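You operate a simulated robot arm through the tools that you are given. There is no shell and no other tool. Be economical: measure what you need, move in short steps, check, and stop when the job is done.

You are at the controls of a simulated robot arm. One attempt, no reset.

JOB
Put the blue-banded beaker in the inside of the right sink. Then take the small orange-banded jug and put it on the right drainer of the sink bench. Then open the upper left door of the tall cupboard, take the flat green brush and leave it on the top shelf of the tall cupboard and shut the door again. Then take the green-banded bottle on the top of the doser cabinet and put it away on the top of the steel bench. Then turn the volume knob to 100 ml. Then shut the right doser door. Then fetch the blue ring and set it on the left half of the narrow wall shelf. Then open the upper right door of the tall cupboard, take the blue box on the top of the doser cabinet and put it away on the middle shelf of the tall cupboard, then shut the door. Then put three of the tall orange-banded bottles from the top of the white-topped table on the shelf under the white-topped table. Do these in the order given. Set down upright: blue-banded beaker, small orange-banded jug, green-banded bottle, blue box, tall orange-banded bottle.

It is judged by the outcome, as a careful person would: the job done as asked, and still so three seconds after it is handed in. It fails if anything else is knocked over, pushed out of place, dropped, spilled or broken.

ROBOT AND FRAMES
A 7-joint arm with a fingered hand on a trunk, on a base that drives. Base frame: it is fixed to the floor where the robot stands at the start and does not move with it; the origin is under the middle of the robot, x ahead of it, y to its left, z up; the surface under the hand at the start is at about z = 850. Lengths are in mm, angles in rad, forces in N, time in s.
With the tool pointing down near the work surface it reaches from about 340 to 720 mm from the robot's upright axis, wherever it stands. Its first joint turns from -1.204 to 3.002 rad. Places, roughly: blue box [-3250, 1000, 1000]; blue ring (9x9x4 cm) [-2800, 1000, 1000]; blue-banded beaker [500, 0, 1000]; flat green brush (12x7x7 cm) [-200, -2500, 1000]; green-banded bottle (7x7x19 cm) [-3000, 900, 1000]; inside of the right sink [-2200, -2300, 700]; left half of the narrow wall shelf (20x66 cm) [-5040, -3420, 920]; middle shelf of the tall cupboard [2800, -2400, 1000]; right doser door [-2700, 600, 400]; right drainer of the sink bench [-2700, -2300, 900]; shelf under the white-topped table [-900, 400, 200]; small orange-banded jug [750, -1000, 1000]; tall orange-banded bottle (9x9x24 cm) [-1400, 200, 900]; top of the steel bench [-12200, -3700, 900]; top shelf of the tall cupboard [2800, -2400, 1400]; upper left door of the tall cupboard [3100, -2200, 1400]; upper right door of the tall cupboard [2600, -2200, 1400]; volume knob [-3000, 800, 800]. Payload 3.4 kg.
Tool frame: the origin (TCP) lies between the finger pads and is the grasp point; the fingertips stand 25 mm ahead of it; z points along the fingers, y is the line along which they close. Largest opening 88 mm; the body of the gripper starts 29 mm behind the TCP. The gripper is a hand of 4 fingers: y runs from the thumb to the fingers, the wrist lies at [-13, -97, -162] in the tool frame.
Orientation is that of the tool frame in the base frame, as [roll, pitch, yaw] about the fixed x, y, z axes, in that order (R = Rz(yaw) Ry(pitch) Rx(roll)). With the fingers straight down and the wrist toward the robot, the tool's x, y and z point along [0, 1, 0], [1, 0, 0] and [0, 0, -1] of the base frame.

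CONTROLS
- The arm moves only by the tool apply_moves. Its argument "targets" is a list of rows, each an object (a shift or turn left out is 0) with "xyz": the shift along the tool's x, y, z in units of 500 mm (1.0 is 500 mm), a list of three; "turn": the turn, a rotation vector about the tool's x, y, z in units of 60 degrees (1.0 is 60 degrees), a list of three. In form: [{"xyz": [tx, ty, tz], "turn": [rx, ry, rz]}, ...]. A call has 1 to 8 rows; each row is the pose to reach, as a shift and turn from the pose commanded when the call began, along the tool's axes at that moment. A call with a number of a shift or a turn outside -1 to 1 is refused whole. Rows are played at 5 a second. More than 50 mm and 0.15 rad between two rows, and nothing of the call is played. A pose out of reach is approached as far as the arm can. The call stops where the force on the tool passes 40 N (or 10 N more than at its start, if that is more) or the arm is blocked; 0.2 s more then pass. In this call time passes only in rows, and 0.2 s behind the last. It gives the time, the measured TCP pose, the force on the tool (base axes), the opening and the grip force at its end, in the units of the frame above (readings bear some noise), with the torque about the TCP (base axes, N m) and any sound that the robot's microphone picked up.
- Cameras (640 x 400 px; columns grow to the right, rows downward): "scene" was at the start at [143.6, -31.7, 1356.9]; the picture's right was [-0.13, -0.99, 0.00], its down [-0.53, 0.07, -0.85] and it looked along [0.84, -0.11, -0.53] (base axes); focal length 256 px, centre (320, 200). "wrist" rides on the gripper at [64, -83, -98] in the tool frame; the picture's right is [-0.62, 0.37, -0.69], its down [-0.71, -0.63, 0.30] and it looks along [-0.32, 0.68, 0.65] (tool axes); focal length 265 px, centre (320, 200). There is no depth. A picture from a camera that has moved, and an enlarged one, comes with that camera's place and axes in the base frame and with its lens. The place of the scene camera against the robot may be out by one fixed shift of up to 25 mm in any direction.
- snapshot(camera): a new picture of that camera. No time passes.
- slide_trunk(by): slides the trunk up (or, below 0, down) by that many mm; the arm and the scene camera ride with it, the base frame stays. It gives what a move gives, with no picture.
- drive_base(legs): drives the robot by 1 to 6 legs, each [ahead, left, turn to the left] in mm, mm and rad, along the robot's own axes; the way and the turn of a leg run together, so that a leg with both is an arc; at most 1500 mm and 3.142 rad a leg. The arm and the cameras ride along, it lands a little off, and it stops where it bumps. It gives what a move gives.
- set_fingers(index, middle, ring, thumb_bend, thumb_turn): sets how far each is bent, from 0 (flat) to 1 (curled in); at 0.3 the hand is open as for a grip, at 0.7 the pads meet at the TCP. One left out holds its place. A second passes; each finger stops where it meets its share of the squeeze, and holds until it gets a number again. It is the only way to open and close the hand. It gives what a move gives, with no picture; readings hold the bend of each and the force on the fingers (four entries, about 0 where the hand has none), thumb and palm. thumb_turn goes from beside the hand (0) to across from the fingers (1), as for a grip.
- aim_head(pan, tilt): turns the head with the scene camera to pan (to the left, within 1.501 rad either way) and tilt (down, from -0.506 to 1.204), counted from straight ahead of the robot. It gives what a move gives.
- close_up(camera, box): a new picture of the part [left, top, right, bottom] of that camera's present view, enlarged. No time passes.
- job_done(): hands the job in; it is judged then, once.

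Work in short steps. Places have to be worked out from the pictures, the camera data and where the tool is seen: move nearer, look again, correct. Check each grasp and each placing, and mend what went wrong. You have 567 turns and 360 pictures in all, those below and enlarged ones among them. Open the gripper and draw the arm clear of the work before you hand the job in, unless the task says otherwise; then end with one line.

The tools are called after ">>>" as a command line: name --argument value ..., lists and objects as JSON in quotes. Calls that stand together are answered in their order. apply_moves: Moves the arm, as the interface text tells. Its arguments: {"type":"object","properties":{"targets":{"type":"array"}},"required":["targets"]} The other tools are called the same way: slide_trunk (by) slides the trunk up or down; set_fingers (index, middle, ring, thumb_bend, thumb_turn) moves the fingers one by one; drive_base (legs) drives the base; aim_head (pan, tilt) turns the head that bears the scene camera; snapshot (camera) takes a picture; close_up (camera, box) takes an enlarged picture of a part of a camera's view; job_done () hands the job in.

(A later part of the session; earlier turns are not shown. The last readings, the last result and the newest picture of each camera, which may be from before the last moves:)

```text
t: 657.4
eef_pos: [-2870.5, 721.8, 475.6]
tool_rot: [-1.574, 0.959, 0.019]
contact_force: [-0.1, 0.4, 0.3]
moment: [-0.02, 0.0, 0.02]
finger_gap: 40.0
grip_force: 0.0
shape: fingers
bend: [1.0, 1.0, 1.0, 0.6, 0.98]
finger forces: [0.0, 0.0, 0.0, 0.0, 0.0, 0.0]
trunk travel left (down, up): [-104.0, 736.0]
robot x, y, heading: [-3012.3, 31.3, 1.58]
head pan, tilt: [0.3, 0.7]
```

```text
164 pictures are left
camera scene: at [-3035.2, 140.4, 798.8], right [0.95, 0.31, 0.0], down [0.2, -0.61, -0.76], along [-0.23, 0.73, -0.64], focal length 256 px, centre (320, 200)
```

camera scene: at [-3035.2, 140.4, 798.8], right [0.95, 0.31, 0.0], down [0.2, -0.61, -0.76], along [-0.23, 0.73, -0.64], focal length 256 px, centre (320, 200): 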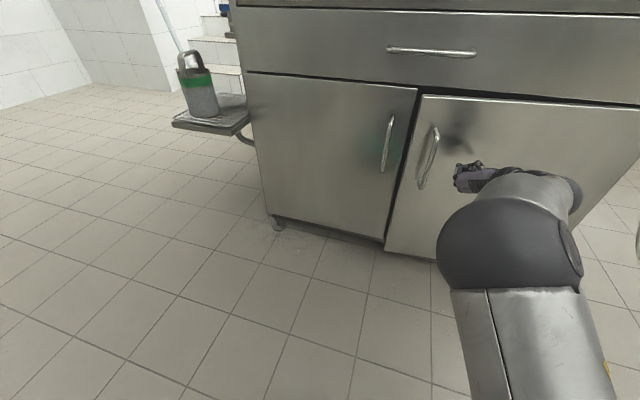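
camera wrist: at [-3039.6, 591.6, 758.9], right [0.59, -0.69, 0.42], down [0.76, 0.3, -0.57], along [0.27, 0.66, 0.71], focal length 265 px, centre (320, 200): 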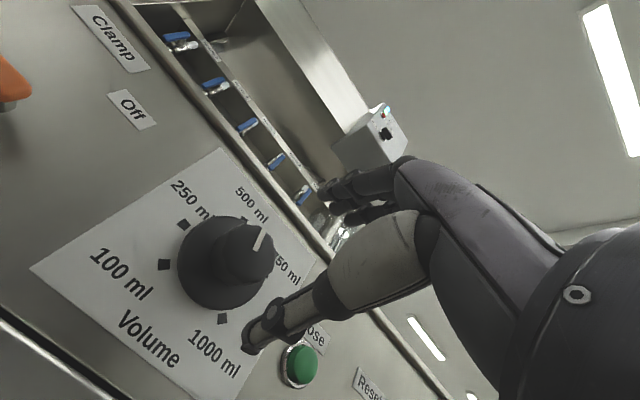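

Almost closed. I press it home gently with the arm.

>>> drive_base --legs '[[35, 0, 0]]'

>>> apply_moves --targets '[{"xyz": [0, 0, 0.02]}, {"xyz": [0, 0, 0.04]}, {"xyz": [0, 0, 0.06]}, {"xyz": [0, 0, 0.08]}, {"xyz": [0, 0, 0.1]}]'

>>> snapshot --camera "scene"

```text
t: 658.2
eef_pos: [-2870.6, 757.7, 475.4]
tool_rot: [-1.575, 0.957, 0.018]
contact_force: [0.4, 0.3, 0.1]
moment: [-0.01, 0.0, -0.01]
finger_gap: 40.0
grip_force: 0.2
shape: fingers
bend: [1.0, 1.0, 1.0, 0.6, 0.98]
finger forces: [0.0, 0.0, 0.0, 0.0, 0.0, 0.0]
trunk travel left (down, up): [-104.0, 736.0]
robot x, y, heading: [-3013.8, 71.0, 1.583]
head pan, tilt: [0.3, 0.7]
```

```text
t: 658.9
eef_pos: [-2870.7, 776.5, 473.5]
tool_rot: [-1.585, 0.959, 0.009]
contact_force: [-0.2, -22.4, 2.0]
moment: [0.24, -0.09, -0.39]
finger_gap: 39.6
grip_force: 11.3
shape: fingers
bend: [1.0, 1.0, 1.0, 0.62, 0.99]
finger forces: [0.1, 0.0, 0.0, 0.1, 22.1, 0.0]
trunk travel left (down, up): [-104.0, 736.0]
robot x, y, heading: [-3015.1, 65.1, 1.578]
head pan, tilt: [0.3, 0.7]
stopped in row 3: the force on the tool passed its limit at 51 N (the readings are from after the stop); the commanded pose is now the measured one
```

```text
163 pictures are left
camera scene: at [-3035.5, 174.6, 799.1], right [0.95, 0.31, 0.0], down [0.2, -0.61, -0.77], along [-0.23, 0.73, -0.64], focal length 256 px, centre (320, 200)
```

scene: 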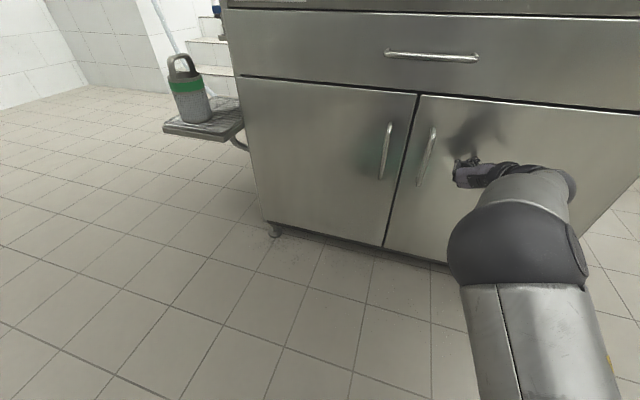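

The door is shut. Next the blue ring: I back off, raise the trunk, and return the hand to fingers-down.

>>> drive_base --legs '[[-350, 0, 0]]'

>>> snapshot --camera "scene"

>>> slide_trunk --by 620

>>> apply_moves --targets '[{"turn": [0, 0, 0.14]}, {"turn": [0, 0, 0.28]}, {"turn": [0, 0, 0.42]}, {"turn": [0, 0, 0.58]}]'

```text
t: 661.2
eef_pos: [-2864.6, 412.7, 473.9]
tool_rot: [-1.584, 0.96, 0.007]
contact_force: [-0.2, 0.4, 0.5]
moment: [-0.01, -0.04, -0.02]
finger_gap: 40.0
grip_force: 0.2
shape: fingers
bend: [1.0, 1.0, 1.0, 0.6, 0.98]
finger forces: [0.1, 0.0, 0.0, 0.0, 0.0, 0.0]
trunk travel left (down, up): [-104.0, 736.0]
robot x, y, heading: [-3012.5, -299.5, 1.578]
head pan, tilt: [0.3, 0.7]
```

```text
162 pictures are left
camera scene: at [-3031.8, -189.0, 798.8], right [0.95, 0.3, 0.0], down [0.2, -0.61, -0.76], along [-0.23, 0.73, -0.64], focal length 256 px, centre (320, 200)
```

scene: 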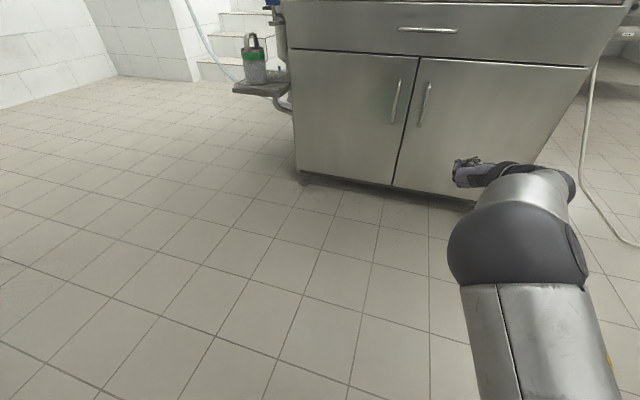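

```text
refused: 620 is not a number from -400 to 400
```

```text
refused: row 4 steps farther than a row can; nothing moved
```

Door confirmed shut. I raise the trunk in two slides and roll the hand back.

>>> slide_trunk --by 320

>>> slide_trunk --by 300

>>> apply_moves --targets '[{"turn": [0, 0, 0.14]}, {"turn": [0, 0, 0.28]}, {"turn": [0, 0, 0.42]}, {"turn": [0, 0, 0.56]}]'

>>> apply_moves --targets '[{"turn": [0.08, 0.08, 0.08]}, {"turn": [0.16, 0.16, 0.16]}, {"turn": [0.24, 0.24, 0.24]}, {"turn": [0.32, 0.32, 0.32]}, {"turn": [0.4, 0.4, 0.4]}, {"turn": [0.48, 0.48, 0.48]}, {"turn": [0.56, 0.56, 0.56]}, {"turn": [0.577, 0.577, 0.577]}]'

>>> apply_moves --targets '[{"turn": [0.08, 0.08, 0.08]}, {"turn": [0.16, 0.16, 0.16]}, {"turn": [0.24, 0.24, 0.24]}, {"turn": [0.32, 0.32, 0.32]}, {"turn": [0.4, 0.4, 0.4]}, {"turn": [0.48, 0.48, 0.48]}, {"turn": [0.56, 0.56, 0.56]}, {"turn": [0.577, 0.577, 0.577]}]'

```text
t: 664.4
eef_pos: [-2864.7, 412.0, 792.2]
tool_rot: [-1.582, 0.96, 0.011]
contact_force: [-0.1, -0.6, 0.1]
moment: [0.03, 0.02, -0.06]
finger_gap: 39.9
grip_force: 0.1
shape: fingers
bend: [1.0, 1.0, 1.0, 0.6, 0.98]
finger forces: [0.0, 0.0, 0.0, 0.1, 0.0, 0.0]
trunk travel left (down, up): [-424.0, 416.0]
robot x, y, heading: [-3011.5, -299.2, 1.583]
head pan, tilt: [0.3, 0.7]
```

```text
t: 667.4
eef_pos: [-2863.6, 411.8, 1092.4]
tool_rot: [-1.583, 0.958, 0.009]
contact_force: [-0.3, 0.3, -0.2]
moment: [0.0, -0.01, 0.0]
finger_gap: 40.0
grip_force: 0.0
shape: fingers
bend: [1.0, 1.0, 1.0, 0.6, 0.98]
finger forces: [0.0, 0.0, 0.0, 0.0, 0.1, 0.0]
trunk travel left (down, up): [-724.0, 116.0]
robot x, y, heading: [-3014.7, -305.1, 1.577]
head pan, tilt: [0.3, 0.7]
```

```text
t: 668.4
eef_pos: [-2864.2, 412.5, 1091.1]
tool_rot: [-1.882, 1.548, -0.291]
contact_force: [0.6, 0.7, 0.7]
moment: [0.0, -0.01, -0.02]
finger_gap: 39.9
grip_force: 0.1
shape: fingers
bend: [1.0, 1.0, 1.0, 0.6, 0.98]
finger forces: [0.0, 0.1, 0.1, 0.0, 0.1, 0.1]
trunk travel left (down, up): [-724.0, 116.0]
robot x, y, heading: [-3006.9, -299.6, 1.576]
head pan, tilt: [0.3, 0.7]
```

```text
t: 670.2
eef_pos: [-2865.4, 412.2, 1091.3]
tool_rot: [2.705, 0.745, -2.642]
contact_force: [0.4, -1.0, -0.4]
moment: [0.05, 0.02, 0.0]
finger_gap: 40.0
grip_force: 0.1
shape: fingers
bend: [1.0, 1.0, 1.0, 0.6, 0.98]
finger forces: [0.1, 0.0, 0.0, 0.0, 0.0, 0.1]
trunk travel left (down, up): [-724.0, 116.0]
robot x, y, heading: [-3009.9, -301.4, 1.577]
head pan, tilt: [0.3, 0.7]
```

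```text
t: 672.0
eef_pos: [-2865.2, 412.5, 1094.0]
tool_rot: [-3.135, 0.021, -3.122]
contact_force: [0.5, -0.4, 0.2]
moment: [0.03, 0.0, 0.0]
finger_gap: 40.0
grip_force: 0.1
shape: fingers
bend: [1.0, 1.0, 1.0, 0.6, 0.98]
finger forces: [0.0, 0.0, 0.0, 0.1, 0.0, 0.0]
trunk travel left (down, up): [-724.0, 116.0]
robot x, y, heading: [-3008.7, -301.6, 1.579]
head pan, tilt: [0.3, 0.7]
```

Fingers down. I open the hand and drive forward to look down at the ring.

>>> set_fingers --index 0.15 --middle 0.15 --ring 0.15 --thumb_bend 0.15

>>> drive_base --legs '[[370, 0, 0]]'

>>> snapshot --camera "wrist"

>>> aim_head --pan -0.1 --tilt 0.6

>>> snapshot --camera "scene"

```text
t: 673.0
eef_pos: [-2865.0, 411.3, 1092.4]
tool_rot: [-3.135, 0.024, -3.122]
contact_force: [1.3, 0.4, 0.9]
moment: [-0.02, -0.01, -0.02]
finger_gap: 112.1
grip_force: 0.1
shape: fingers
bend: [0.15, 0.15, 0.15, 0.15, 0.98]
finger forces: [0.0, 0.0, 0.0, 0.0, 0.0, 0.0]
trunk travel left (down, up): [-724.0, 116.0]
robot x, y, heading: [-3010.3, -299.6, 1.581]
head pan, tilt: [0.3, 0.7]
```

```text
t: 675.4
eef_pos: [-2859.0, 781.8, 1092.1]
tool_rot: [-3.134, 0.022, -3.134]
contact_force: [0.8, 0.0, 0.1]
moment: [-0.03, 0.03, -0.02]
finger_gap: 112.0
grip_force: 0.1
shape: fingers
bend: [0.15, 0.15, 0.15, 0.15, 0.98]
finger forces: [0.0, 0.0, 0.1, 0.0, 0.1, 0.0]
trunk travel left (down, up): [-724.0, 116.0]
robot x, y, heading: [-3010.3, 72.3, 1.565]
head pan, tilt: [0.3, 0.7]
```

```text
161 pictures are left
camera wrist: at [-2923.4, 698.1, 1189.5], right [0.6, 0.38, 0.71], down [0.73, -0.63, -0.28], along [0.33, 0.68, -0.65], focal length 265 px, centre (320, 200)
```

wrist: 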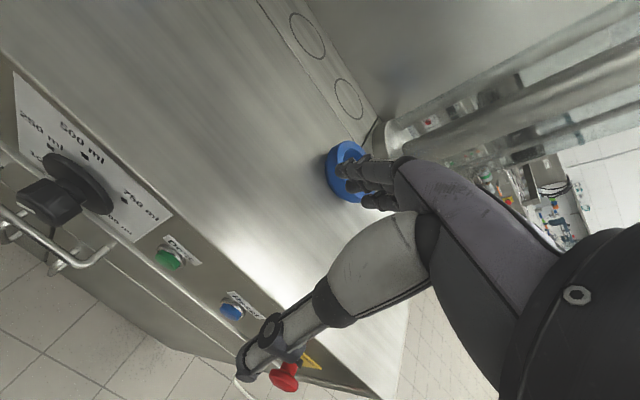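

```text
t: 676.2
eef_pos: [-2858.4, 781.5, 1092.4]
tool_rot: [-3.135, 0.026, -3.135]
contact_force: [0.3, -0.7, 0.8]
moment: [-0.01, -0.01, 0.03]
finger_gap: 112.1
grip_force: 0.0
shape: fingers
bend: [0.15, 0.15, 0.15, 0.15, 0.98]
finger forces: [0.1, 0.0, 0.0, 0.0, 0.1, 0.2]
trunk travel left (down, up): [-724.0, 116.0]
robot x, y, heading: [-3008.6, 73.1, 1.567]
head pan, tilt: [-0.099, 0.6]
```

```text
160 pictures are left
camera scene: at [-2997.4, 189.0, 1427.4], right [0.99, -0.1, 0.0], down [-0.06, -0.56, -0.82], along [0.08, 0.82, -0.57], focal length 256 px, centre (320, 200)
```

scene: 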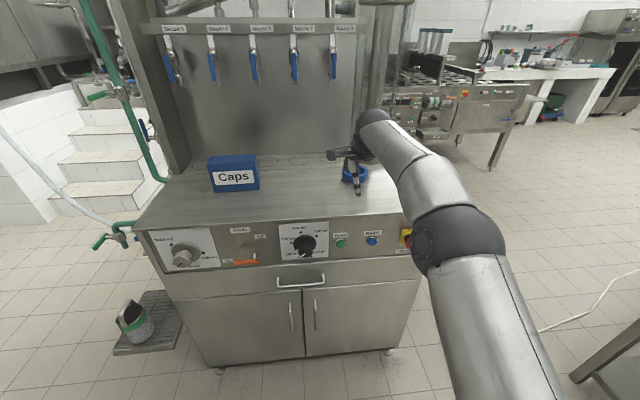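

Ring centre at about (-2788, 1035) by both cameras. I drive so that the hand is above it.

>>> drive_base --legs '[[180, -70, 0]]'

>>> snapshot --camera "wrist"

```text
t: 677.8
eef_pos: [-2791.9, 961.0, 1091.8]
tool_rot: [-3.136, 0.025, -3.127]
contact_force: [0.4, 0.0, -0.4]
moment: [-0.03, 0.01, 0.04]
finger_gap: 111.9
grip_force: 0.0
shape: fingers
bend: [0.15, 0.15, 0.15, 0.15, 0.98]
finger forces: [0.0, 0.1, 0.0, 0.1, 0.1, 0.0]
trunk travel left (down, up): [-724.0, 116.0]
robot x, y, heading: [-2941.4, 252.4, 1.569]
head pan, tilt: [-0.099, 0.6]
```

```text
159 pictures are left
camera wrist: at [-2856.7, 877.5, 1189.6], right [0.6, 0.38, 0.71], down [0.73, -0.62, -0.28], along [0.33, 0.68, -0.65], focal length 265 px, centre (320, 200)
```

wrist: 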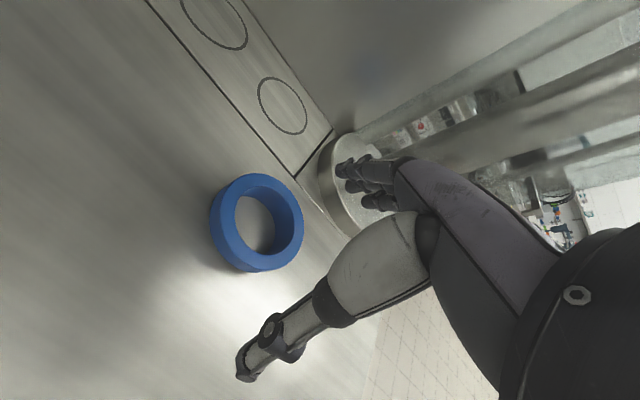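

Ring centred at (-2791, 1026). I drive 65 mm further and lower to just above it.

>>> drive_base --legs '[[66, 0, 0]]'

>>> apply_moves --targets '[{"xyz": [0, 0, 0.06]}, {"xyz": [0, 0, 0.12]}, {"xyz": [0, 0, 0.16]}]'

>>> snapshot --camera "wrist"

```text
t: 678.8
eef_pos: [-2790.9, 1027.5, 1091.4]
tool_rot: [-3.135, 0.026, -3.129]
contact_force: [0.0, 0.4, -0.2]
moment: [-0.03, -0.02, 0.02]
finger_gap: 112.3
grip_force: 0.0
shape: fingers
bend: [0.15, 0.15, 0.15, 0.15, 0.98]
finger forces: [0.0, 0.0, 0.0, 0.0, 0.1, 0.0]
trunk travel left (down, up): [-724.0, 116.0]
robot x, y, heading: [-2942.8, 309.2, 1.569]
head pan, tilt: [-0.099, 0.6]
```

```text
t: 679.6
eef_pos: [-2785.1, 1027.2, 1014.1]
tool_rot: [-3.138, 0.025, -3.129]
contact_force: [0.4, 0.4, -0.5]
moment: [0.01, 0.03, 0.01]
finger_gap: 112.2
grip_force: 0.0
shape: fingers
bend: [0.15, 0.15, 0.15, 0.15, 0.98]
finger forces: [0.0, 0.0, 0.1, 0.0, 0.0, 0.1]
trunk travel left (down, up): [-724.0, 116.0]
robot x, y, heading: [-2941.6, 316.8, 1.569]
head pan, tilt: [-0.099, 0.6]
```

```text
158 pictures are left
camera wrist: at [-2850.1, 942.1, 1111.3], right [0.6, 0.38, 0.71], down [0.73, -0.62, -0.28], along [0.33, 0.68, -0.65], focal length 265 px, centre (320, 200)
```

wrist: 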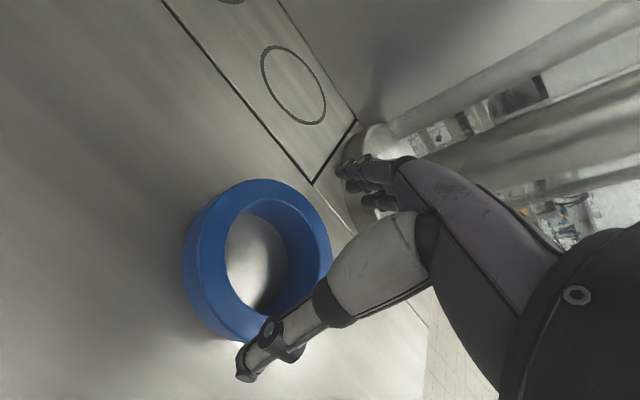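

Aligned within 8 mm; I correct and descend 44 mm around the ring.

>>> apply_moves --targets '[{"xyz": [0.014, 0, 0.04]}, {"xyz": [0.016, 0, 0.07]}, {"xyz": [0.016, 0, 0.088]}]'

>>> set_fingers --index 0.6 --middle 0.6 --ring 0.6 --thumb_bend 0.6

>>> snapshot --camera "wrist"

```text
t: 680.4
eef_pos: [-2795.8, 1026.6, 970.8]
tool_rot: [-3.141, 0.026, -3.132]
contact_force: [0.1, 0.4, 6.4]
moment: [0.0, 0.04, -0.01]
finger_gap: 116.2
grip_force: 3.0
shape: fingers
bend: [0.14, 0.15, 0.15, 0.13, 0.98]
finger forces: [3.3, 0.1, 0.0, 0.0, 2.8, 0.0]
trunk travel left (down, up): [-724.0, 116.0]
robot x, y, heading: [-2942.4, 314.4, 1.571]
head pan, tilt: [-0.099, 0.6]
```

```text
t: 681.4
eef_pos: [-2796.5, 1024.7, 973.1]
tool_rot: [3.139, 0.027, -3.13]
contact_force: [-0.1, 3.8, 21.3]
moment: [1.01, -0.11, 0.1]
finger_gap: 101.1
grip_force: 43.9
shape: fingers
bend: [0.15, 0.27, 0.3, 0.42, 0.94]
finger forces: [17.5, 18.1, 17.0, 0.0, 35.1, 0.0]
trunk travel left (down, up): [-724.0, 116.0]
robot x, y, heading: [-2945.4, 318.5, 1.573]
head pan, tilt: [-0.099, 0.6]
```

```text
157 pictures are left
camera wrist: at [-2860.9, 940.0, 1070.3], right [0.6, 0.37, 0.71], down [0.73, -0.62, -0.29], along [0.33, 0.69, -0.64], focal length 265 px, centre (320, 200)
```

wrist: 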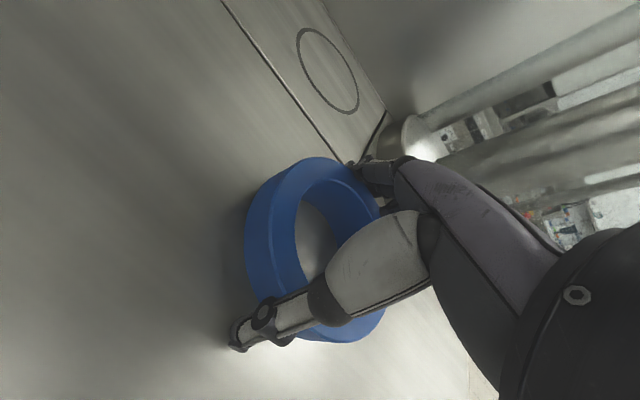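

Gripped with 44 N. I lift and check.

>>> apply_moves --targets '[{"xyz": [0, 0, -0.05]}, {"xyz": [0, 0, -0.12]}, {"xyz": [0, -0.02, -0.2]}]'

>>> snapshot --camera "wrist"

```text
t: 682.2
eef_pos: [-2797.3, 1013.2, 1070.3]
tool_rot: [-3.132, 0.024, -3.129]
contact_force: [0.4, 1.0, -1.0]
moment: [-0.03, -0.03, -0.01]
finger_gap: 100.7
grip_force: 34.1
shape: fingers
bend: [0.15, 0.33, 0.31, 0.42, 0.93]
finger forces: [14.2, 4.7, 14.6, 0.0, 34.5, 0.0]
trunk travel left (down, up): [-724.0, 116.0]
robot x, y, heading: [-2940.1, 317.9, 1.573]
head pan, tilt: [-0.099, 0.6]
```

```text
156 pictures are left
camera wrist: at [-2861.5, 929.6, 1167.4], right [0.6, 0.38, 0.7], down [0.73, -0.62, -0.28], along [0.33, 0.68, -0.65], focal length 265 px, centre (320, 200)
```

wrist: 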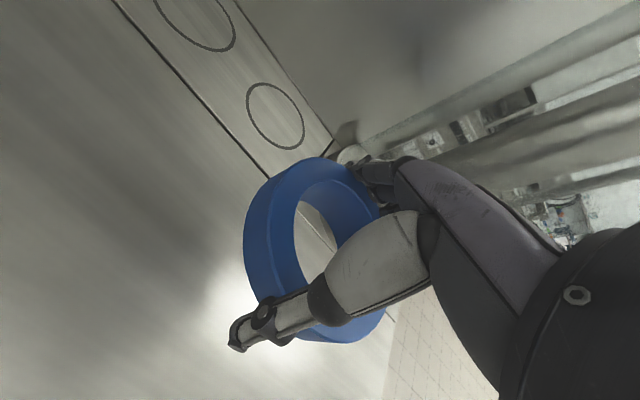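

Ring held. I drive to the narrow wall shelf: back into the aisle, along -x past the rack, then turn south.

>>> drive_base --legs '[[-1000, 0, 0], [-720, 0, 0], [0, 0, 1.57]]'

>>> aim_head --pan 0.3 --tilt 0.3

>>> snapshot --camera "scene"

```text
t: 694.6
eef_pos: [-3666.4, -1206.2, 1069.7]
tool_rot: [-3.132, 0.026, -1.574]
contact_force: [0.4, 0.6, -0.6]
moment: [-0.01, -0.04, -0.01]
finger_gap: 100.0
grip_force: 32.9
shape: fingers
bend: [0.16, 0.34, 0.31, 0.43, 0.93]
finger forces: [13.7, 4.4, 13.6, 0.0, 32.5, 0.1]
trunk travel left (down, up): [-724.0, 116.0]
robot x, y, heading: [-2970.1, -1359.1, 3.133]
head pan, tilt: [-0.099, 0.6]
```

```text
t: 695.5
eef_pos: [-3667.5, -1207.2, 1071.3]
tool_rot: [-3.134, 0.024, -1.573]
contact_force: [-0.3, -0.4, -1.4]
moment: [-0.03, 0.01, 0.03]
finger_gap: 99.7
grip_force: 32.0
shape: fingers
bend: [0.16, 0.34, 0.31, 0.43, 0.93]
finger forces: [13.7, 4.5, 13.7, 0.0, 32.5, 0.1]
trunk travel left (down, up): [-724.0, 116.0]
robot x, y, heading: [-2966.7, -1361.6, 3.123]
head pan, tilt: [0.3, 0.3]
```

```text
155 pictures are left
camera scene: at [-3105.8, -1407.3, 1454.8], right [-0.28, 0.96, 0.0], down [0.28, 0.08, -0.96], along [-0.92, -0.27, -0.3], focal length 256 px, centre (320, 200)
```

scene: 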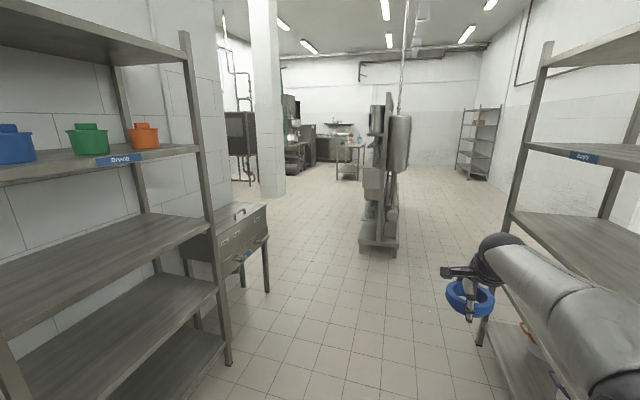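

I keep left of the rack, go to x≈-5000, turn south, sidestep and go forward, staying clear of machine and trough.

>>> drive_base --legs '[[0, 150, 0.01], [1000, 0, 0], [1030, 0, 0], [0, 0, 1.57], [0, -260, 0], [700, 0, 0]]'

>>> aim_head --pan 0.4 --tilt 0.4

>>> snapshot --camera "scene"

```text
t: 707.7
eef_pos: [-5722.8, -1455.0, 1068.3]
tool_rot: [-3.126, 0.045, -1.393]
contact_force: [3.3, 15.0, 0.1]
moment: [-0.19, 0.02, -0.2]
finger_gap: 79.9
grip_force: 24.9
shape: fingers
bend: [0.23, 0.34, 0.29, 0.47, 0.95]
finger forces: [3.0, 3.7, 19.0, 0.0, 23.5, 1.1]
trunk travel left (down, up): [-724.0, 116.0]
robot x, y, heading: [-5006.8, -1485.9, -2.954]
head pan, tilt: [0.3, 0.3]
stopped in leg 4: the force on the tool passed its limit at 68 N (the readings are from after the stop); the commanded pose is now the measured one
```

```text
t: 708.3
eef_pos: [-5721.8, -1455.1, 1067.9]
tool_rot: [-3.129, 0.038, -1.388]
contact_force: [4.5, 20.2, 0.6]
moment: [-0.23, 0.01, -0.3]
finger_gap: 79.7
grip_force: 25.9
shape: fingers
bend: [0.24, 0.34, 0.29, 0.47, 0.95]
finger forces: [4.1, 3.3, 19.3, 0.0, 23.7, 1.4]
trunk travel left (down, up): [-724.0, 116.0]
robot x, y, heading: [-5008.9, -1482.7, -2.952]
head pan, tilt: [0.4, 0.4]
```

```text
154 pictures are left
camera scene: at [-5128.9, -1559.9, 1446.1], right [-0.56, 0.83, 0.0], down [0.32, 0.21, -0.92], along [-0.77, -0.51, -0.39], focal length 256 px, centre (320, 200)
```

scene: 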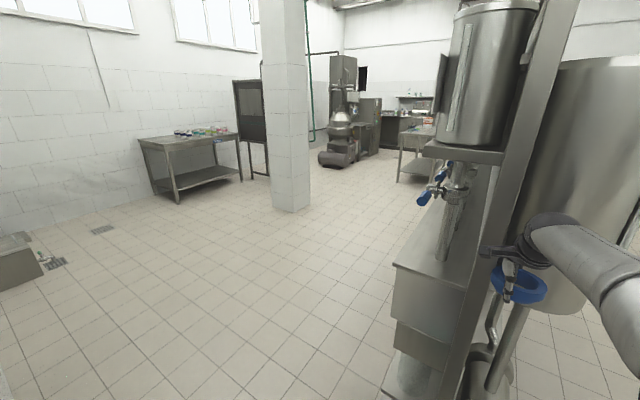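

The hand met the machine's frame. I swing back right and reverse.

>>> drive_base --legs '[[0, 0, -0.15], [-250, 0, 0]]'

>>> snapshot --camera "wrist"

>>> snapshot --camera "scene"

```text
t: 710.8
eef_pos: [-5462.6, -1345.8, 1068.3]
tool_rot: [-3.126, 0.042, -1.532]
contact_force: [0.8, 0.0, -0.4]
moment: [0.0, 0.01, 0.0]
finger_gap: 79.2
grip_force: 23.9
shape: fingers
bend: [0.23, 0.34, 0.29, 0.48, 0.93]
finger forces: [0.6, 5.8, 18.4, 0.0, 22.9, 0.0]
trunk travel left (down, up): [-724.0, 116.0]
robot x, y, heading: [-4760.0, -1472.9, -3.104]
head pan, tilt: [0.4, 0.4]
```

```text
153 pictures are left
camera wrist: at [-5376.6, -1411.4, 1165.5], right [-0.4, 0.58, 0.71], down [0.61, 0.75, -0.26], along [-0.69, 0.33, -0.65], focal length 265 px, centre (320, 200)
```

wrist: 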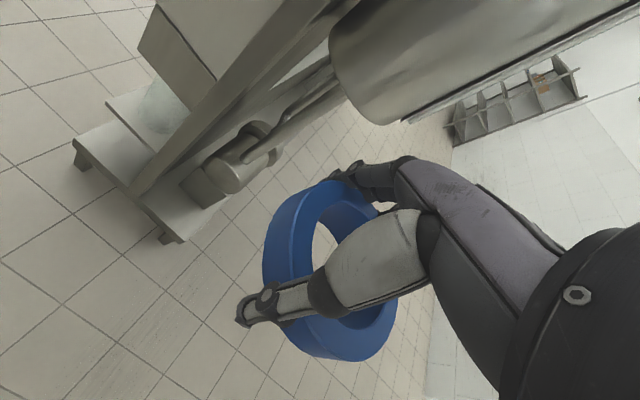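

```text
152 pictures are left
camera scene: at [-4887.3, -1536.7, 1445.7], right [-0.43, 0.9, 0.0], down [0.35, 0.17, -0.92], along [-0.83, -0.4, -0.39], focal length 256 px, centre (320, 200)
```

scene: 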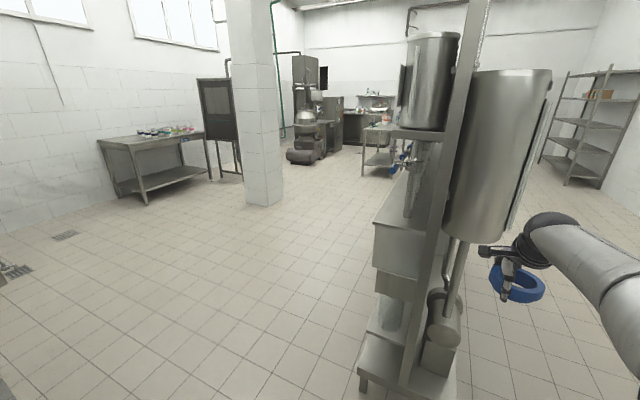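

Ring still held; the machine is unharmed. From here I turn south with room to spare, and step around in smaller legs.

>>> drive_base --legs '[[0, 0, 1.53], [0, -200, 0], [580, 0, 0], [0, -400, 0]]'

>>> aim_head --pan 0.5 --tilt 0.3

>>> snapshot --camera "scene"

```text
t: 721.2
eef_pos: [-5498.9, -2771.8, 1067.3]
tool_rot: [-3.127, 0.04, 0.011]
contact_force: [-0.6, 0.7, -0.3]
moment: [-0.06, -0.04, 0.02]
finger_gap: 78.2
grip_force: 22.6
shape: fingers
bend: [0.23, 0.34, 0.29, 0.49, 0.93]
finger forces: [0.8, 5.7, 17.7, 0.0, 22.1, 0.1]
trunk travel left (down, up): [-724.0, 116.0]
robot x, y, heading: [-5348.9, -2069.1, -1.55]
head pan, tilt: [0.4, 0.4]
```

```text
t: 721.9
eef_pos: [-5499.1, -2770.3, 1068.0]
tool_rot: [-3.125, 0.041, 0.011]
contact_force: [0.9, -0.1, -0.2]
moment: [-0.02, -0.02, 0.01]
finger_gap: 78.1
grip_force: 23.1
shape: fingers
bend: [0.23, 0.34, 0.29, 0.49, 0.93]
finger forces: [0.7, 5.7, 17.7, 0.1, 22.0, 0.1]
trunk travel left (down, up): [-724.0, 116.0]
robot x, y, heading: [-5353.0, -2072.9, -1.549]
head pan, tilt: [0.499, 0.3]
```

```text
151 pictures are left
camera scene: at [-5300.4, -2221.8, 1454.9], right [-0.87, -0.5, 0.0], down [-0.15, 0.26, -0.96], along [0.47, -0.83, -0.3], focal length 256 px, centre (320, 200)
```

scene: 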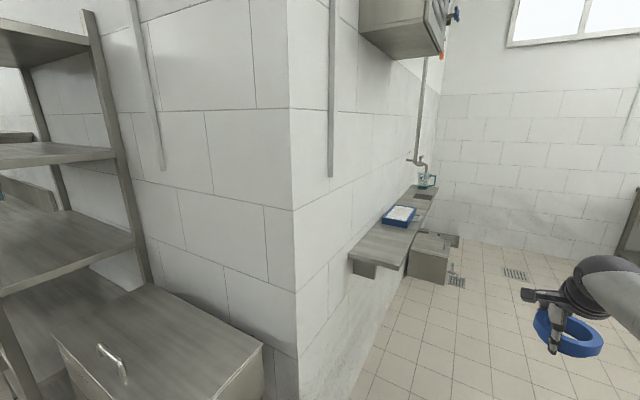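

The narrow shelf spans x -5150…-4947 from y≈-3100 southward; its left (north) half is free apart from a blue tray near y≈-3730. I go to stand west of it and face it.

>>> drive_base --legs '[[500, -400, -0.02], [580, 0, 0], [0, 0, 1.57]]'

>>> aim_head --pan -0.1 --tilt 0.5

>>> snapshot --camera "scene"

```text
t: 732.2
eef_pos: [-5047.0, -3332.7, 1067.5]
tool_rot: [-3.126, 0.042, 1.55]
contact_force: [-0.6, -0.9, -0.3]
moment: [0.03, 0.0, 0.01]
finger_gap: 77.4
grip_force: 22.0
shape: fingers
bend: [0.23, 0.34, 0.29, 0.49, 0.93]
finger forces: [0.8, 5.7, 17.0, 0.1, 21.3, 0.0]
trunk travel left (down, up): [-724.0, 116.0]
robot x, y, heading: [-5742.9, -3164.9, -0.011]
head pan, tilt: [0.499, 0.3]
```

```text
t: 733.2
eef_pos: [-5048.9, -3332.9, 1068.2]
tool_rot: [-3.126, 0.042, 1.551]
contact_force: [-0.6, 1.3, -1.1]
moment: [0.03, 0.01, 0.01]
finger_gap: 77.4
grip_force: 22.2
shape: fingers
bend: [0.23, 0.34, 0.29, 0.49, 0.93]
finger forces: [0.8, 5.6, 17.0, 0.0, 21.2, 0.1]
trunk travel left (down, up): [-724.0, 116.0]
robot x, y, heading: [-5743.8, -3164.3, -0.012]
head pan, tilt: [-0.099, 0.499]
```

```text
150 pictures are left
camera scene: at [-5598.0, -3194.1, 1436.5], right [-0.11, -0.99, 0.0], down [-0.48, 0.05, -0.88], along [0.87, -0.1, -0.48], focal length 256 px, centre (320, 200)
```

scene: 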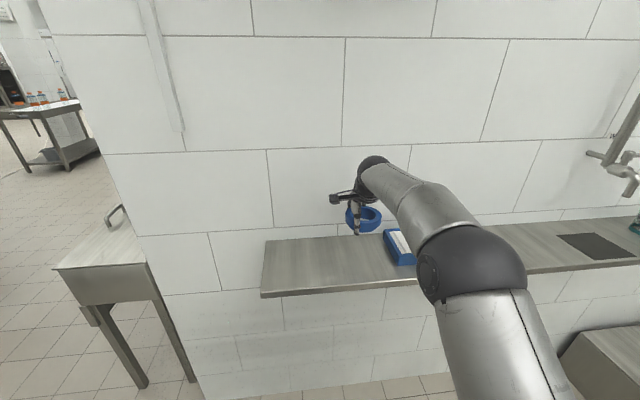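

The hand is already over the shelf. I shift 70 mm left (away from the tray) and lower 100 mm.

>>> apply_moves --targets '[{"xyz": [0.08, 0, 0.03]}, {"xyz": [0.14, 0, 0.08]}, {"xyz": [0.14, 0, 0.14]}, {"xyz": [0.14, 0, 0.2]}]'

>>> snapshot --camera "wrist"

>>> close_up --camera "scene" --box '[250, 140, 450, 310]'

```text
t: 734.2
eef_pos: [-5047.4, -3265.5, 963.9]
tool_rot: [-3.124, 0.044, 1.552]
contact_force: [0.3, -0.4, -0.3]
moment: [-0.02, 0.01, -0.02]
finger_gap: 77.5
grip_force: 22.1
shape: fingers
bend: [0.23, 0.34, 0.29, 0.49, 0.93]
finger forces: [0.7, 5.7, 16.9, 0.0, 21.3, 0.0]
trunk travel left (down, up): [-724.0, 116.0]
robot x, y, heading: [-5743.9, -3162.1, -0.016]
head pan, tilt: [-0.099, 0.499]
```

```text
149 pictures are left
camera wrist: at [-5127.4, -3195.9, 1061.5], right [0.37, -0.6, 0.71], down [-0.65, -0.71, -0.26], along [0.67, -0.37, -0.65], focal length 265 px, centre (320, 200)
```

wrist: 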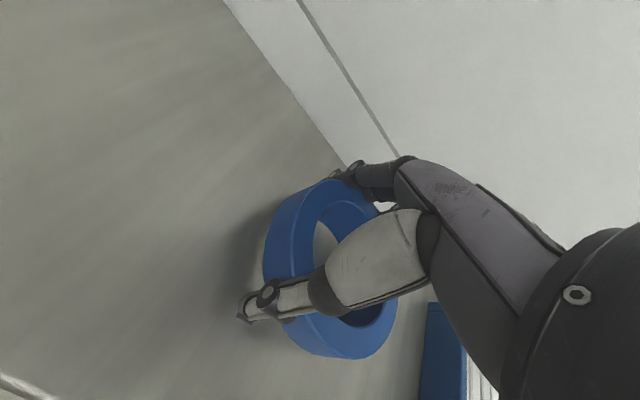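

```text
2.35 times, centred on (350, 225) of scene
camera zoom: at [-5597.2, -3194.2, 1436.4], right [-0.11, -0.99, 0.0], down [-0.48, 0.05, -0.88], along [0.87, -0.1, -0.48], focal length 602 px, centre (249, 141)
```

zoom: 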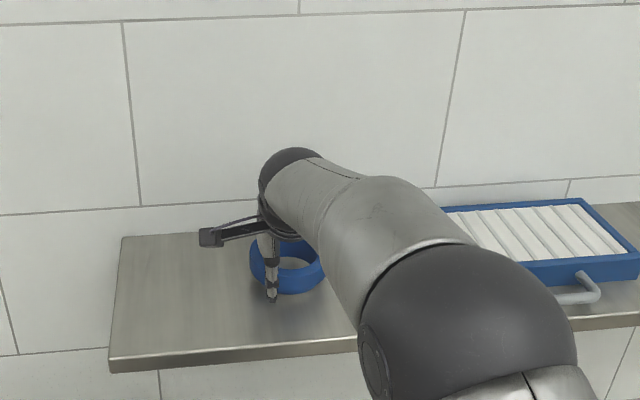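

Just above the shelf. I lower in small rows to contact.

>>> apply_moves --targets '[{"xyz": [0, 0, 0.01]}, {"xyz": [0, 0, 0.02]}, {"xyz": [0, 0, 0.03]}, {"xyz": [0, 0, 0.04]}, {"xyz": [0, 0, 0.05]}, {"xyz": [0, 0, 0.06]}, {"xyz": [0, 0, 0.07]}]'

```text
t: 735.4
eef_pos: [-5046.1, -3267.4, 955.8]
tool_rot: [3.125, 0.04, 1.551]
contact_force: [-2.8, 0.1, 15.0]
moment: [-0.13, -0.14, -0.02]
finger_gap: 78.2
grip_force: 23.9
shape: fingers
bend: [0.23, 0.33, 0.28, 0.49, 0.93]
finger forces: [1.0, 7.4, 16.0, 0.0, 23.0, 0.1]
trunk travel left (down, up): [-724.0, 116.0]
robot x, y, heading: [-5744.5, -3159.9, -0.012]
head pan, tilt: [-0.099, 0.499]
stopped in row 5: the force on the tool passed its limit at 42 N (the readings are from after the stop); the commanded pose is now the measured one
```

Contact. I open the hand and rise.

>>> set_fingers --index 0.1 --middle 0.12 --ring 0.12 --thumb_bend 0.15

>>> apply_moves --targets '[{"xyz": [0, 0, -0.04]}, {"xyz": [0, 0, -0.1]}, {"xyz": [0, 0, -0.18]}, {"xyz": [0, -0.05, -0.26]}]'

>>> close_up --camera "scene" --box '[250, 140, 450, 310]'

```text
t: 736.4
eef_pos: [-5044.7, -3267.6, 949.9]
tool_rot: [3.14, 0.042, 1.55]
contact_force: [-0.3, 1.2, 0.0]
moment: [0.02, 0.02, 0.0]
finger_gap: 117.4
grip_force: 0.5
shape: fingers
bend: [0.1, 0.12, 0.12, 0.16, 0.97]
finger forces: [0.1, 0.0, 0.1, 0.1, 0.2, 0.1]
trunk travel left (down, up): [-724.0, 116.0]
robot x, y, heading: [-5742.8, -3162.4, -0.011]
head pan, tilt: [-0.099, 0.499]
```

```text
t: 737.4
eef_pos: [-5076.2, -3264.1, 1081.9]
tool_rot: [3.137, 0.04, 1.55]
contact_force: [-0.4, -0.1, -0.2]
moment: [0.01, 0.0, -0.01]
finger_gap: 117.6
grip_force: 0.0
shape: fingers
bend: [0.1, 0.12, 0.12, 0.15, 0.97]
finger forces: [0.1, 0.1, 0.0, 0.0, 0.1, 0.1]
trunk travel left (down, up): [-724.0, 116.0]
robot x, y, heading: [-5743.3, -3162.9, -0.009]
head pan, tilt: [-0.099, 0.499]
```

```text
2.35 times, centred on (350, 225) of scene
camera zoom: at [-5601.6, -3193.8, 1436.8], right [-0.11, -0.99, 0.0], down [-0.47, 0.05, -0.88], along [0.87, -0.1, -0.48], focal length 602 px, centre (249, 141)
```

zoom: 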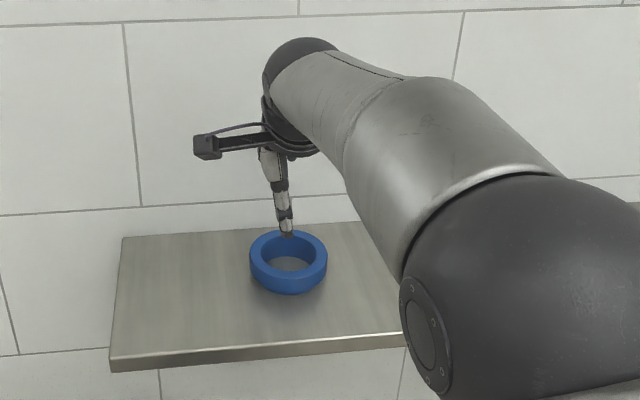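

The ring sits on the left half of the shelf. Next: the cupboard's upper right door. I retrace my way out toward the main aisle.

>>> drive_base --legs '[[-150, 0, 0], [0, 0, 1.58], [0, -520, 0], [1480, 0, 0]]'

>>> aim_head --pan -0.6 --tilt 0.3

>>> snapshot --camera "scene"

```text
t: 752.2
eef_pos: [-5120.2, -1024.7, 1080.9]
tool_rot: [3.138, 0.04, 3.032]
contact_force: [0.6, -1.0, -0.4]
moment: [0.0, -0.04, -0.02]
finger_gap: 117.6
grip_force: 0.1
shape: fingers
bend: [0.1, 0.12, 0.12, 0.15, 0.97]
finger forces: [0.1, 0.0, 0.0, 0.1, 0.1, 0.1]
trunk travel left (down, up): [-724.0, 116.0]
robot x, y, heading: [-5278.1, -1684.3, 1.475]
head pan, tilt: [-0.099, 0.499]
```

```text
t: 753.1
eef_pos: [-5120.7, -1026.4, 1080.6]
tool_rot: [3.138, 0.04, 3.031]
contact_force: [-0.4, -0.1, 0.6]
moment: [-0.01, 0.01, 0.0]
finger_gap: 117.4
grip_force: 0.1
shape: fingers
bend: [0.1, 0.12, 0.12, 0.15, 0.97]
finger forces: [0.0, 0.1, 0.0, 0.0, 0.1, 0.0]
trunk travel left (down, up): [-724.0, 116.0]
robot x, y, heading: [-5280.2, -1684.7, 1.474]
head pan, tilt: [-0.6, 0.3]
```

```text
146 pictures are left
camera scene: at [-5210.8, -1583.3, 1454.9], right [0.76, -0.64, 0.0], down [-0.19, -0.23, -0.96], along [0.62, 0.73, -0.3], focal length 256 px, centre (320, 200)
```

scene: 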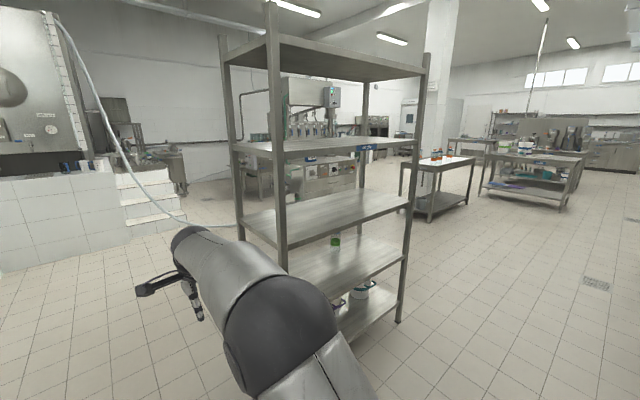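

Clear to turn. I face +x, move to y≈-1450 and drive east.

>>> drive_base --legs '[[0, 0, -1.475], [0, 240, 0], [1500, 0, 0], [1500, 0, 0], [1400, 0, 0]]'

```text
t: 779.2
eef_pos: [-192.5, -1506.9, 1081.5]
tool_rot: [3.138, 0.04, 1.591]
contact_force: [0.0, -0.6, 0.1]
moment: [0.01, -0.04, 0.01]
finger_gap: 117.4
grip_force: 0.1
shape: fingers
bend: [0.1, 0.12, 0.12, 0.15, 0.97]
finger forces: [0.0, 0.0, 0.0, 0.0, 0.1, 0.1]
trunk travel left (down, up): [-724.0, 116.0]
robot x, y, heading: [-866.8, -1436.3, 0.027]
head pan, tilt: [-0.6, 0.3]
```

Good. I continue to the cupboard, a bit further from it, and turn to face it.

>>> drive_base --legs '[[0, 0, -0.04], [1500, 0, 0], [1500, 0, 0], [850, 110, 0]]'

>>> aim_head --pan -0.8 --tilt 0.3

>>> snapshot --camera "scene"

```text
t: 798.2
eef_pos: [3658.1, -1493.7, 1080.9]
tool_rot: [3.139, 0.041, 1.531]
contact_force: [-0.1, 0.2, 0.2]
moment: [0.0, -0.01, -0.01]
finger_gap: 117.4
grip_force: 0.2
shape: fingers
bend: [0.1, 0.12, 0.12, 0.15, 0.97]
finger forces: [0.1, 0.0, 0.0, 0.1, 0.1, 0.0]
trunk travel left (down, up): [-724.0, 116.0]
robot x, y, heading: [2990.0, -1382.1, -0.037]
head pan, tilt: [-0.6, 0.3]
```

```text
t: 798.9
eef_pos: [3658.2, -1493.8, 1080.0]
tool_rot: [3.137, 0.039, 1.53]
contact_force: [-0.1, 0.2, -0.8]
moment: [0.01, -0.02, -0.01]
finger_gap: 117.4
grip_force: 0.0
shape: fingers
bend: [0.1, 0.12, 0.12, 0.15, 0.97]
finger forces: [0.0, 0.0, 0.1, 0.0, 0.0, 0.0]
trunk travel left (down, up): [-724.0, 116.0]
robot x, y, heading: [2987.6, -1376.7, -0.038]
head pan, tilt: [-0.799, 0.3]
```

```text
145 pictures are left
camera scene: at [3107.3, -1471.2, 1454.9], right [-0.74, -0.67, 0.0], down [-0.2, 0.22, -0.96], along [0.64, -0.71, -0.3], focal length 256 px, centre (320, 200)
```

scene: 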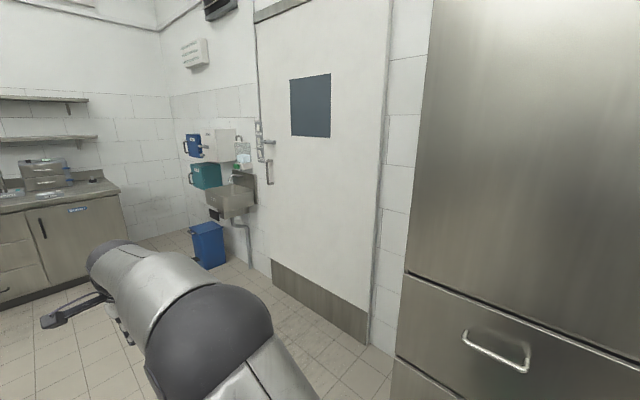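

Free space here; I turn the hand to the forward-pointing pose and raise it to handle height before facing the cupboard.

>>> apply_moves --targets '[{"turn": [-0.08, -0.08, -0.08]}, {"turn": [-0.16, -0.16, -0.16]}, {"turn": [-0.24, -0.24, -0.24]}, {"turn": [-0.32, -0.32, -0.32]}, {"turn": [-0.4, -0.4, -0.4]}, {"turn": [-0.48, -0.48, -0.48]}, {"turn": [-0.56, -0.56, -0.56]}, {"turn": [-0.577, -0.577, -0.577]}]'

>>> apply_moves --targets '[{"turn": [-0.08, -0.08, -0.08]}, {"turn": [-0.16, -0.16, -0.16]}, {"turn": [-0.24, -0.24, -0.24]}, {"turn": [-0.32, -0.32, -0.32]}, {"turn": [-0.4, -0.4, -0.4]}, {"turn": [-0.48, -0.48, -0.48]}, {"turn": [-0.56, -0.56, -0.56]}, {"turn": [-0.577, -0.577, -0.577]}]'

>>> slide_trunk --by 46

>>> set_fingers --index 0.28 --middle 0.28 --ring 0.28 --thumb_bend 0.28

>>> drive_base --legs '[[0, 0, -1.535]]'

>>> snapshot --camera "wrist"

```text
t: 800.7
eef_pos: [3659.4, -1495.3, 1079.3]
tool_rot: [2.697, 0.768, 2.011]
contact_force: [-0.5, -0.8, -0.2]
moment: [0.01, 0.0, -0.01]
finger_gap: 117.5
grip_force: 0.0
shape: fingers
bend: [0.1, 0.12, 0.12, 0.15, 0.97]
finger forces: [0.0, 0.0, 0.0, 0.1, 0.1, 0.0]
trunk travel left (down, up): [-724.0, 116.0]
robot x, y, heading: [2989.1, -1378.7, -0.031]
head pan, tilt: [-0.799, 0.3]
```

```text
t: 802.5
eef_pos: [3658.5, -1493.4, 1080.0]
tool_rot: [-1.439, 1.532, -1.48]
contact_force: [-0.1, 0.3, 0.5]
moment: [0.0, -0.01, 0.04]
finger_gap: 117.2
grip_force: 0.1
shape: fingers
bend: [0.1, 0.12, 0.12, 0.15, 0.97]
finger forces: [0.0, 0.0, 0.0, 0.0, 0.0, 0.0]
trunk travel left (down, up): [-724.0, 116.0]
robot x, y, heading: [2990.7, -1380.4, -0.035]
head pan, tilt: [-0.799, 0.3]
```

```text
t: 803.4
eef_pos: [3657.6, -1493.2, 1126.7]
tool_rot: [-1.435, 1.53, -1.476]
contact_force: [0.2, 0.2, 0.4]
moment: [0.02, -0.01, 0.0]
finger_gap: 117.4
grip_force: 0.1
shape: fingers
bend: [0.1, 0.12, 0.12, 0.15, 0.97]
finger forces: [0.0, 0.1, 0.0, 0.0, 0.0, 0.1]
trunk travel left (down, up): [-770.0, 70.0]
robot x, y, heading: [2988.8, -1378.7, -0.034]
head pan, tilt: [-0.799, 0.3]
```

```text
t: 804.4
eef_pos: [3658.4, -1493.5, 1125.4]
tool_rot: [-1.507, 1.531, -1.55]
contact_force: [0.4, -0.3, -0.1]
moment: [0.05, 0.0, 0.01]
finger_gap: 89.2
grip_force: 0.1
shape: fingers
bend: [0.28, 0.28, 0.28, 0.28, 0.97]
finger forces: [0.0, 0.0, 0.0, 0.1, 0.0, 0.0]
trunk travel left (down, up): [-770.0, 70.0]
robot x, y, heading: [2989.2, -1380.6, -0.032]
head pan, tilt: [-0.799, 0.3]
```

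```text
t: 808.5
eef_pos: [2909.8, -2054.4, 1125.6]
tool_rot: [-1.481, 1.531, -3.041]
contact_force: [-1.1, 0.1, -0.6]
moment: [0.01, 0.01, 0.03]
finger_gap: 89.5
grip_force: 0.1
shape: fingers
bend: [0.28, 0.28, 0.28, 0.28, 0.97]
finger forces: [0.1, 0.1, 0.0, 0.0, 0.0, 0.0]
trunk travel left (down, up): [-770.0, 70.0]
robot x, y, heading: [2987.1, -1382.1, -1.547]
head pan, tilt: [-0.799, 0.3]
```

```text
144 pictures are left
camera wrist: at [2824.7, -1957.2, 1065.3], right [0.39, 0.7, 0.6], down [-0.6, -0.31, 0.74], along [0.7, -0.65, 0.3], focal length 265 px, centre (320, 200)
```

wrist: 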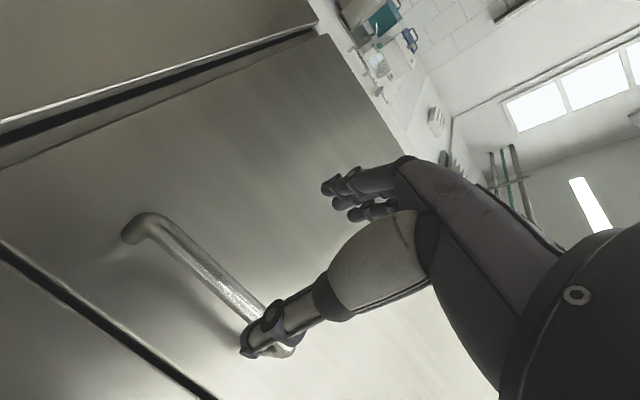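

The hand is in front of the left handle; the right one is ~105 mm further right. I strafe right and look.

>>> drive_base --legs '[[0, -100, -0.02]]'

>>> snapshot --camera "wrist"

```text
t: 809.6
eef_pos: [2799.8, -2053.3, 1126.6]
tool_rot: [-1.498, 1.534, -3.078]
contact_force: [-0.4, -0.1, 0.0]
moment: [-0.01, 0.01, -0.01]
finger_gap: 89.0
grip_force: 0.0
shape: fingers
bend: [0.28, 0.28, 0.28, 0.28, 0.97]
finger forces: [0.0, 0.0, 0.0, 0.1, 0.0, 0.0]
trunk travel left (down, up): [-770.0, 70.0]
robot x, y, heading: [2889.7, -1384.5, -1.57]
head pan, tilt: [-0.799, 0.3]
```

```text
143 pictures are left
camera wrist: at [2715.9, -1955.2, 1065.3], right [0.4, 0.69, 0.6], down [-0.6, -0.3, 0.74], along [0.69, -0.66, 0.3], focal length 265 px, centre (320, 200)
```

wrist: 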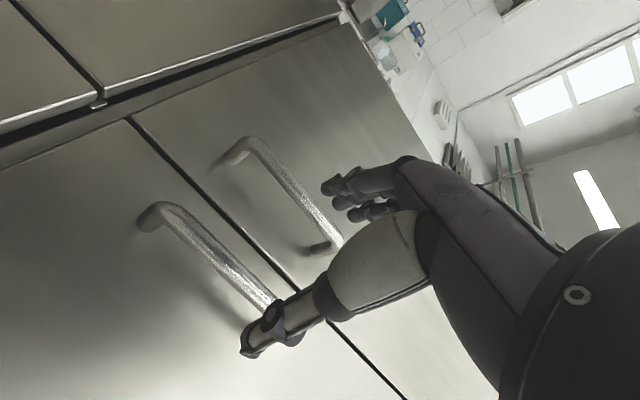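

Right handle bar at (2812, -2187), mid z≈1117. I advance with a 10 mm shift and close around it.

>>> apply_moves --targets '[{"xyz": [0.01, 0.012, 0.08]}, {"xyz": [0.015, 0.022, 0.16]}, {"xyz": [0.015, 0.022, 0.225]}]'

>>> snapshot --camera "wrist"

```text
t: 810.5
eef_pos: [2806.5, -2160.6, 1120.4]
tool_rot: [-1.393, 1.532, -2.973]
contact_force: [-5.5, 24.7, -2.9]
moment: [-0.09, 0.12, 1.36]
finger_gap: 88.9
grip_force: 12.4
shape: fingers
bend: [0.28, 0.3, 0.28, 0.28, 0.97]
finger forces: [0.7, 23.8, 0.0, 0.0, 0.3, 0.0]
trunk travel left (down, up): [-770.0, 70.0]
robot x, y, heading: [2890.8, -1383.5, -1.568]
head pan, tilt: [-0.799, 0.3]
```

```text
142 pictures are left
camera wrist: at [2723.1, -2061.8, 1058.9], right [0.4, 0.69, 0.6], down [-0.6, -0.29, 0.74], along [0.69, -0.66, 0.3], focal length 265 px, centre (320, 200)
```

wrist: 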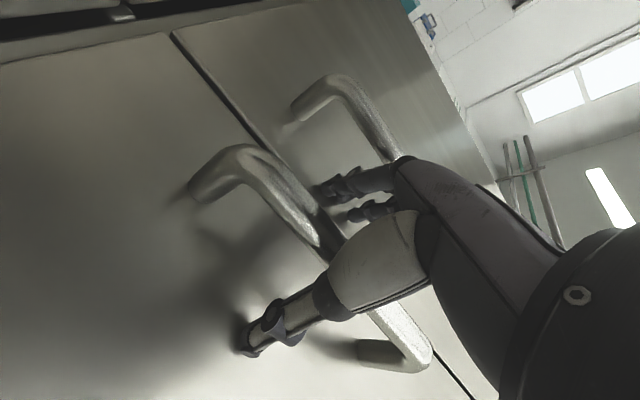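

The middle fingertip touches the surface; the bar lies between. I ease back 5 mm and close.

>>> apply_moves --targets '[{"xyz": [0, 0.01, -0.012]}]'

>>> set_fingers --index 0.8 --middle 0.8 --ring 0.8 --thumb_bend 0.5

>>> snapshot --camera "wrist"

```text
t: 810.9
eef_pos: [2814.7, -2157.6, 1119.7]
tool_rot: [-1.485, 1.532, -3.064]
contact_force: [-5.3, 13.8, -2.2]
moment: [-0.03, 0.07, 0.69]
finger_gap: 88.7
grip_force: 7.4
shape: fingers
bend: [0.28, 0.3, 0.28, 0.28, 0.98]
finger forces: [0.0, 14.3, 0.1, 0.0, 0.3, 0.0]
trunk travel left (down, up): [-770.0, 70.0]
robot x, y, heading: [2890.2, -1380.3, -1.57]
head pan, tilt: [-0.799, 0.3]
```

```text
t: 811.9
eef_pos: [2815.0, -2155.3, 1120.8]
tool_rot: [-1.342, 1.531, -2.919]
contact_force: [-3.4, 26.7, -5.3]
moment: [0.37, 0.26, 1.82]
finger_gap: 55.9
grip_force: 28.6
shape: fingers
bend: [0.49, 0.8, 0.55, 0.45, 0.96]
finger forces: [30.3, 0.1, 9.4, 0.0, 17.6, 0.1]
trunk travel left (down, up): [-770.0, 70.0]
robot x, y, heading: [2892.3, -1381.5, -1.567]
head pan, tilt: [-0.799, 0.3]
```

```text
141 pictures are left
camera wrist: at [2730.7, -2057.2, 1059.1], right [0.4, 0.7, 0.6], down [-0.6, -0.29, 0.74], along [0.69, -0.66, 0.3], focal length 265 px, centre (320, 200)
```

wrist: 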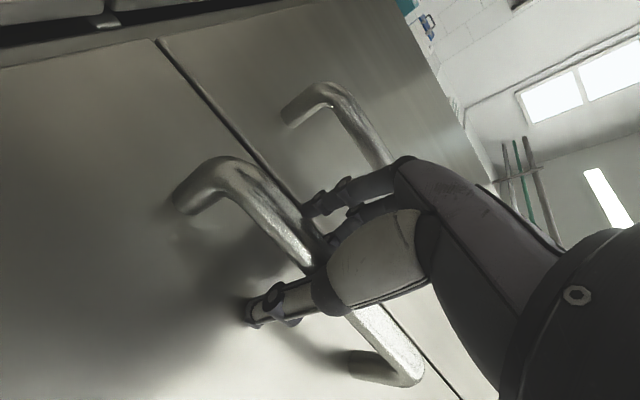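

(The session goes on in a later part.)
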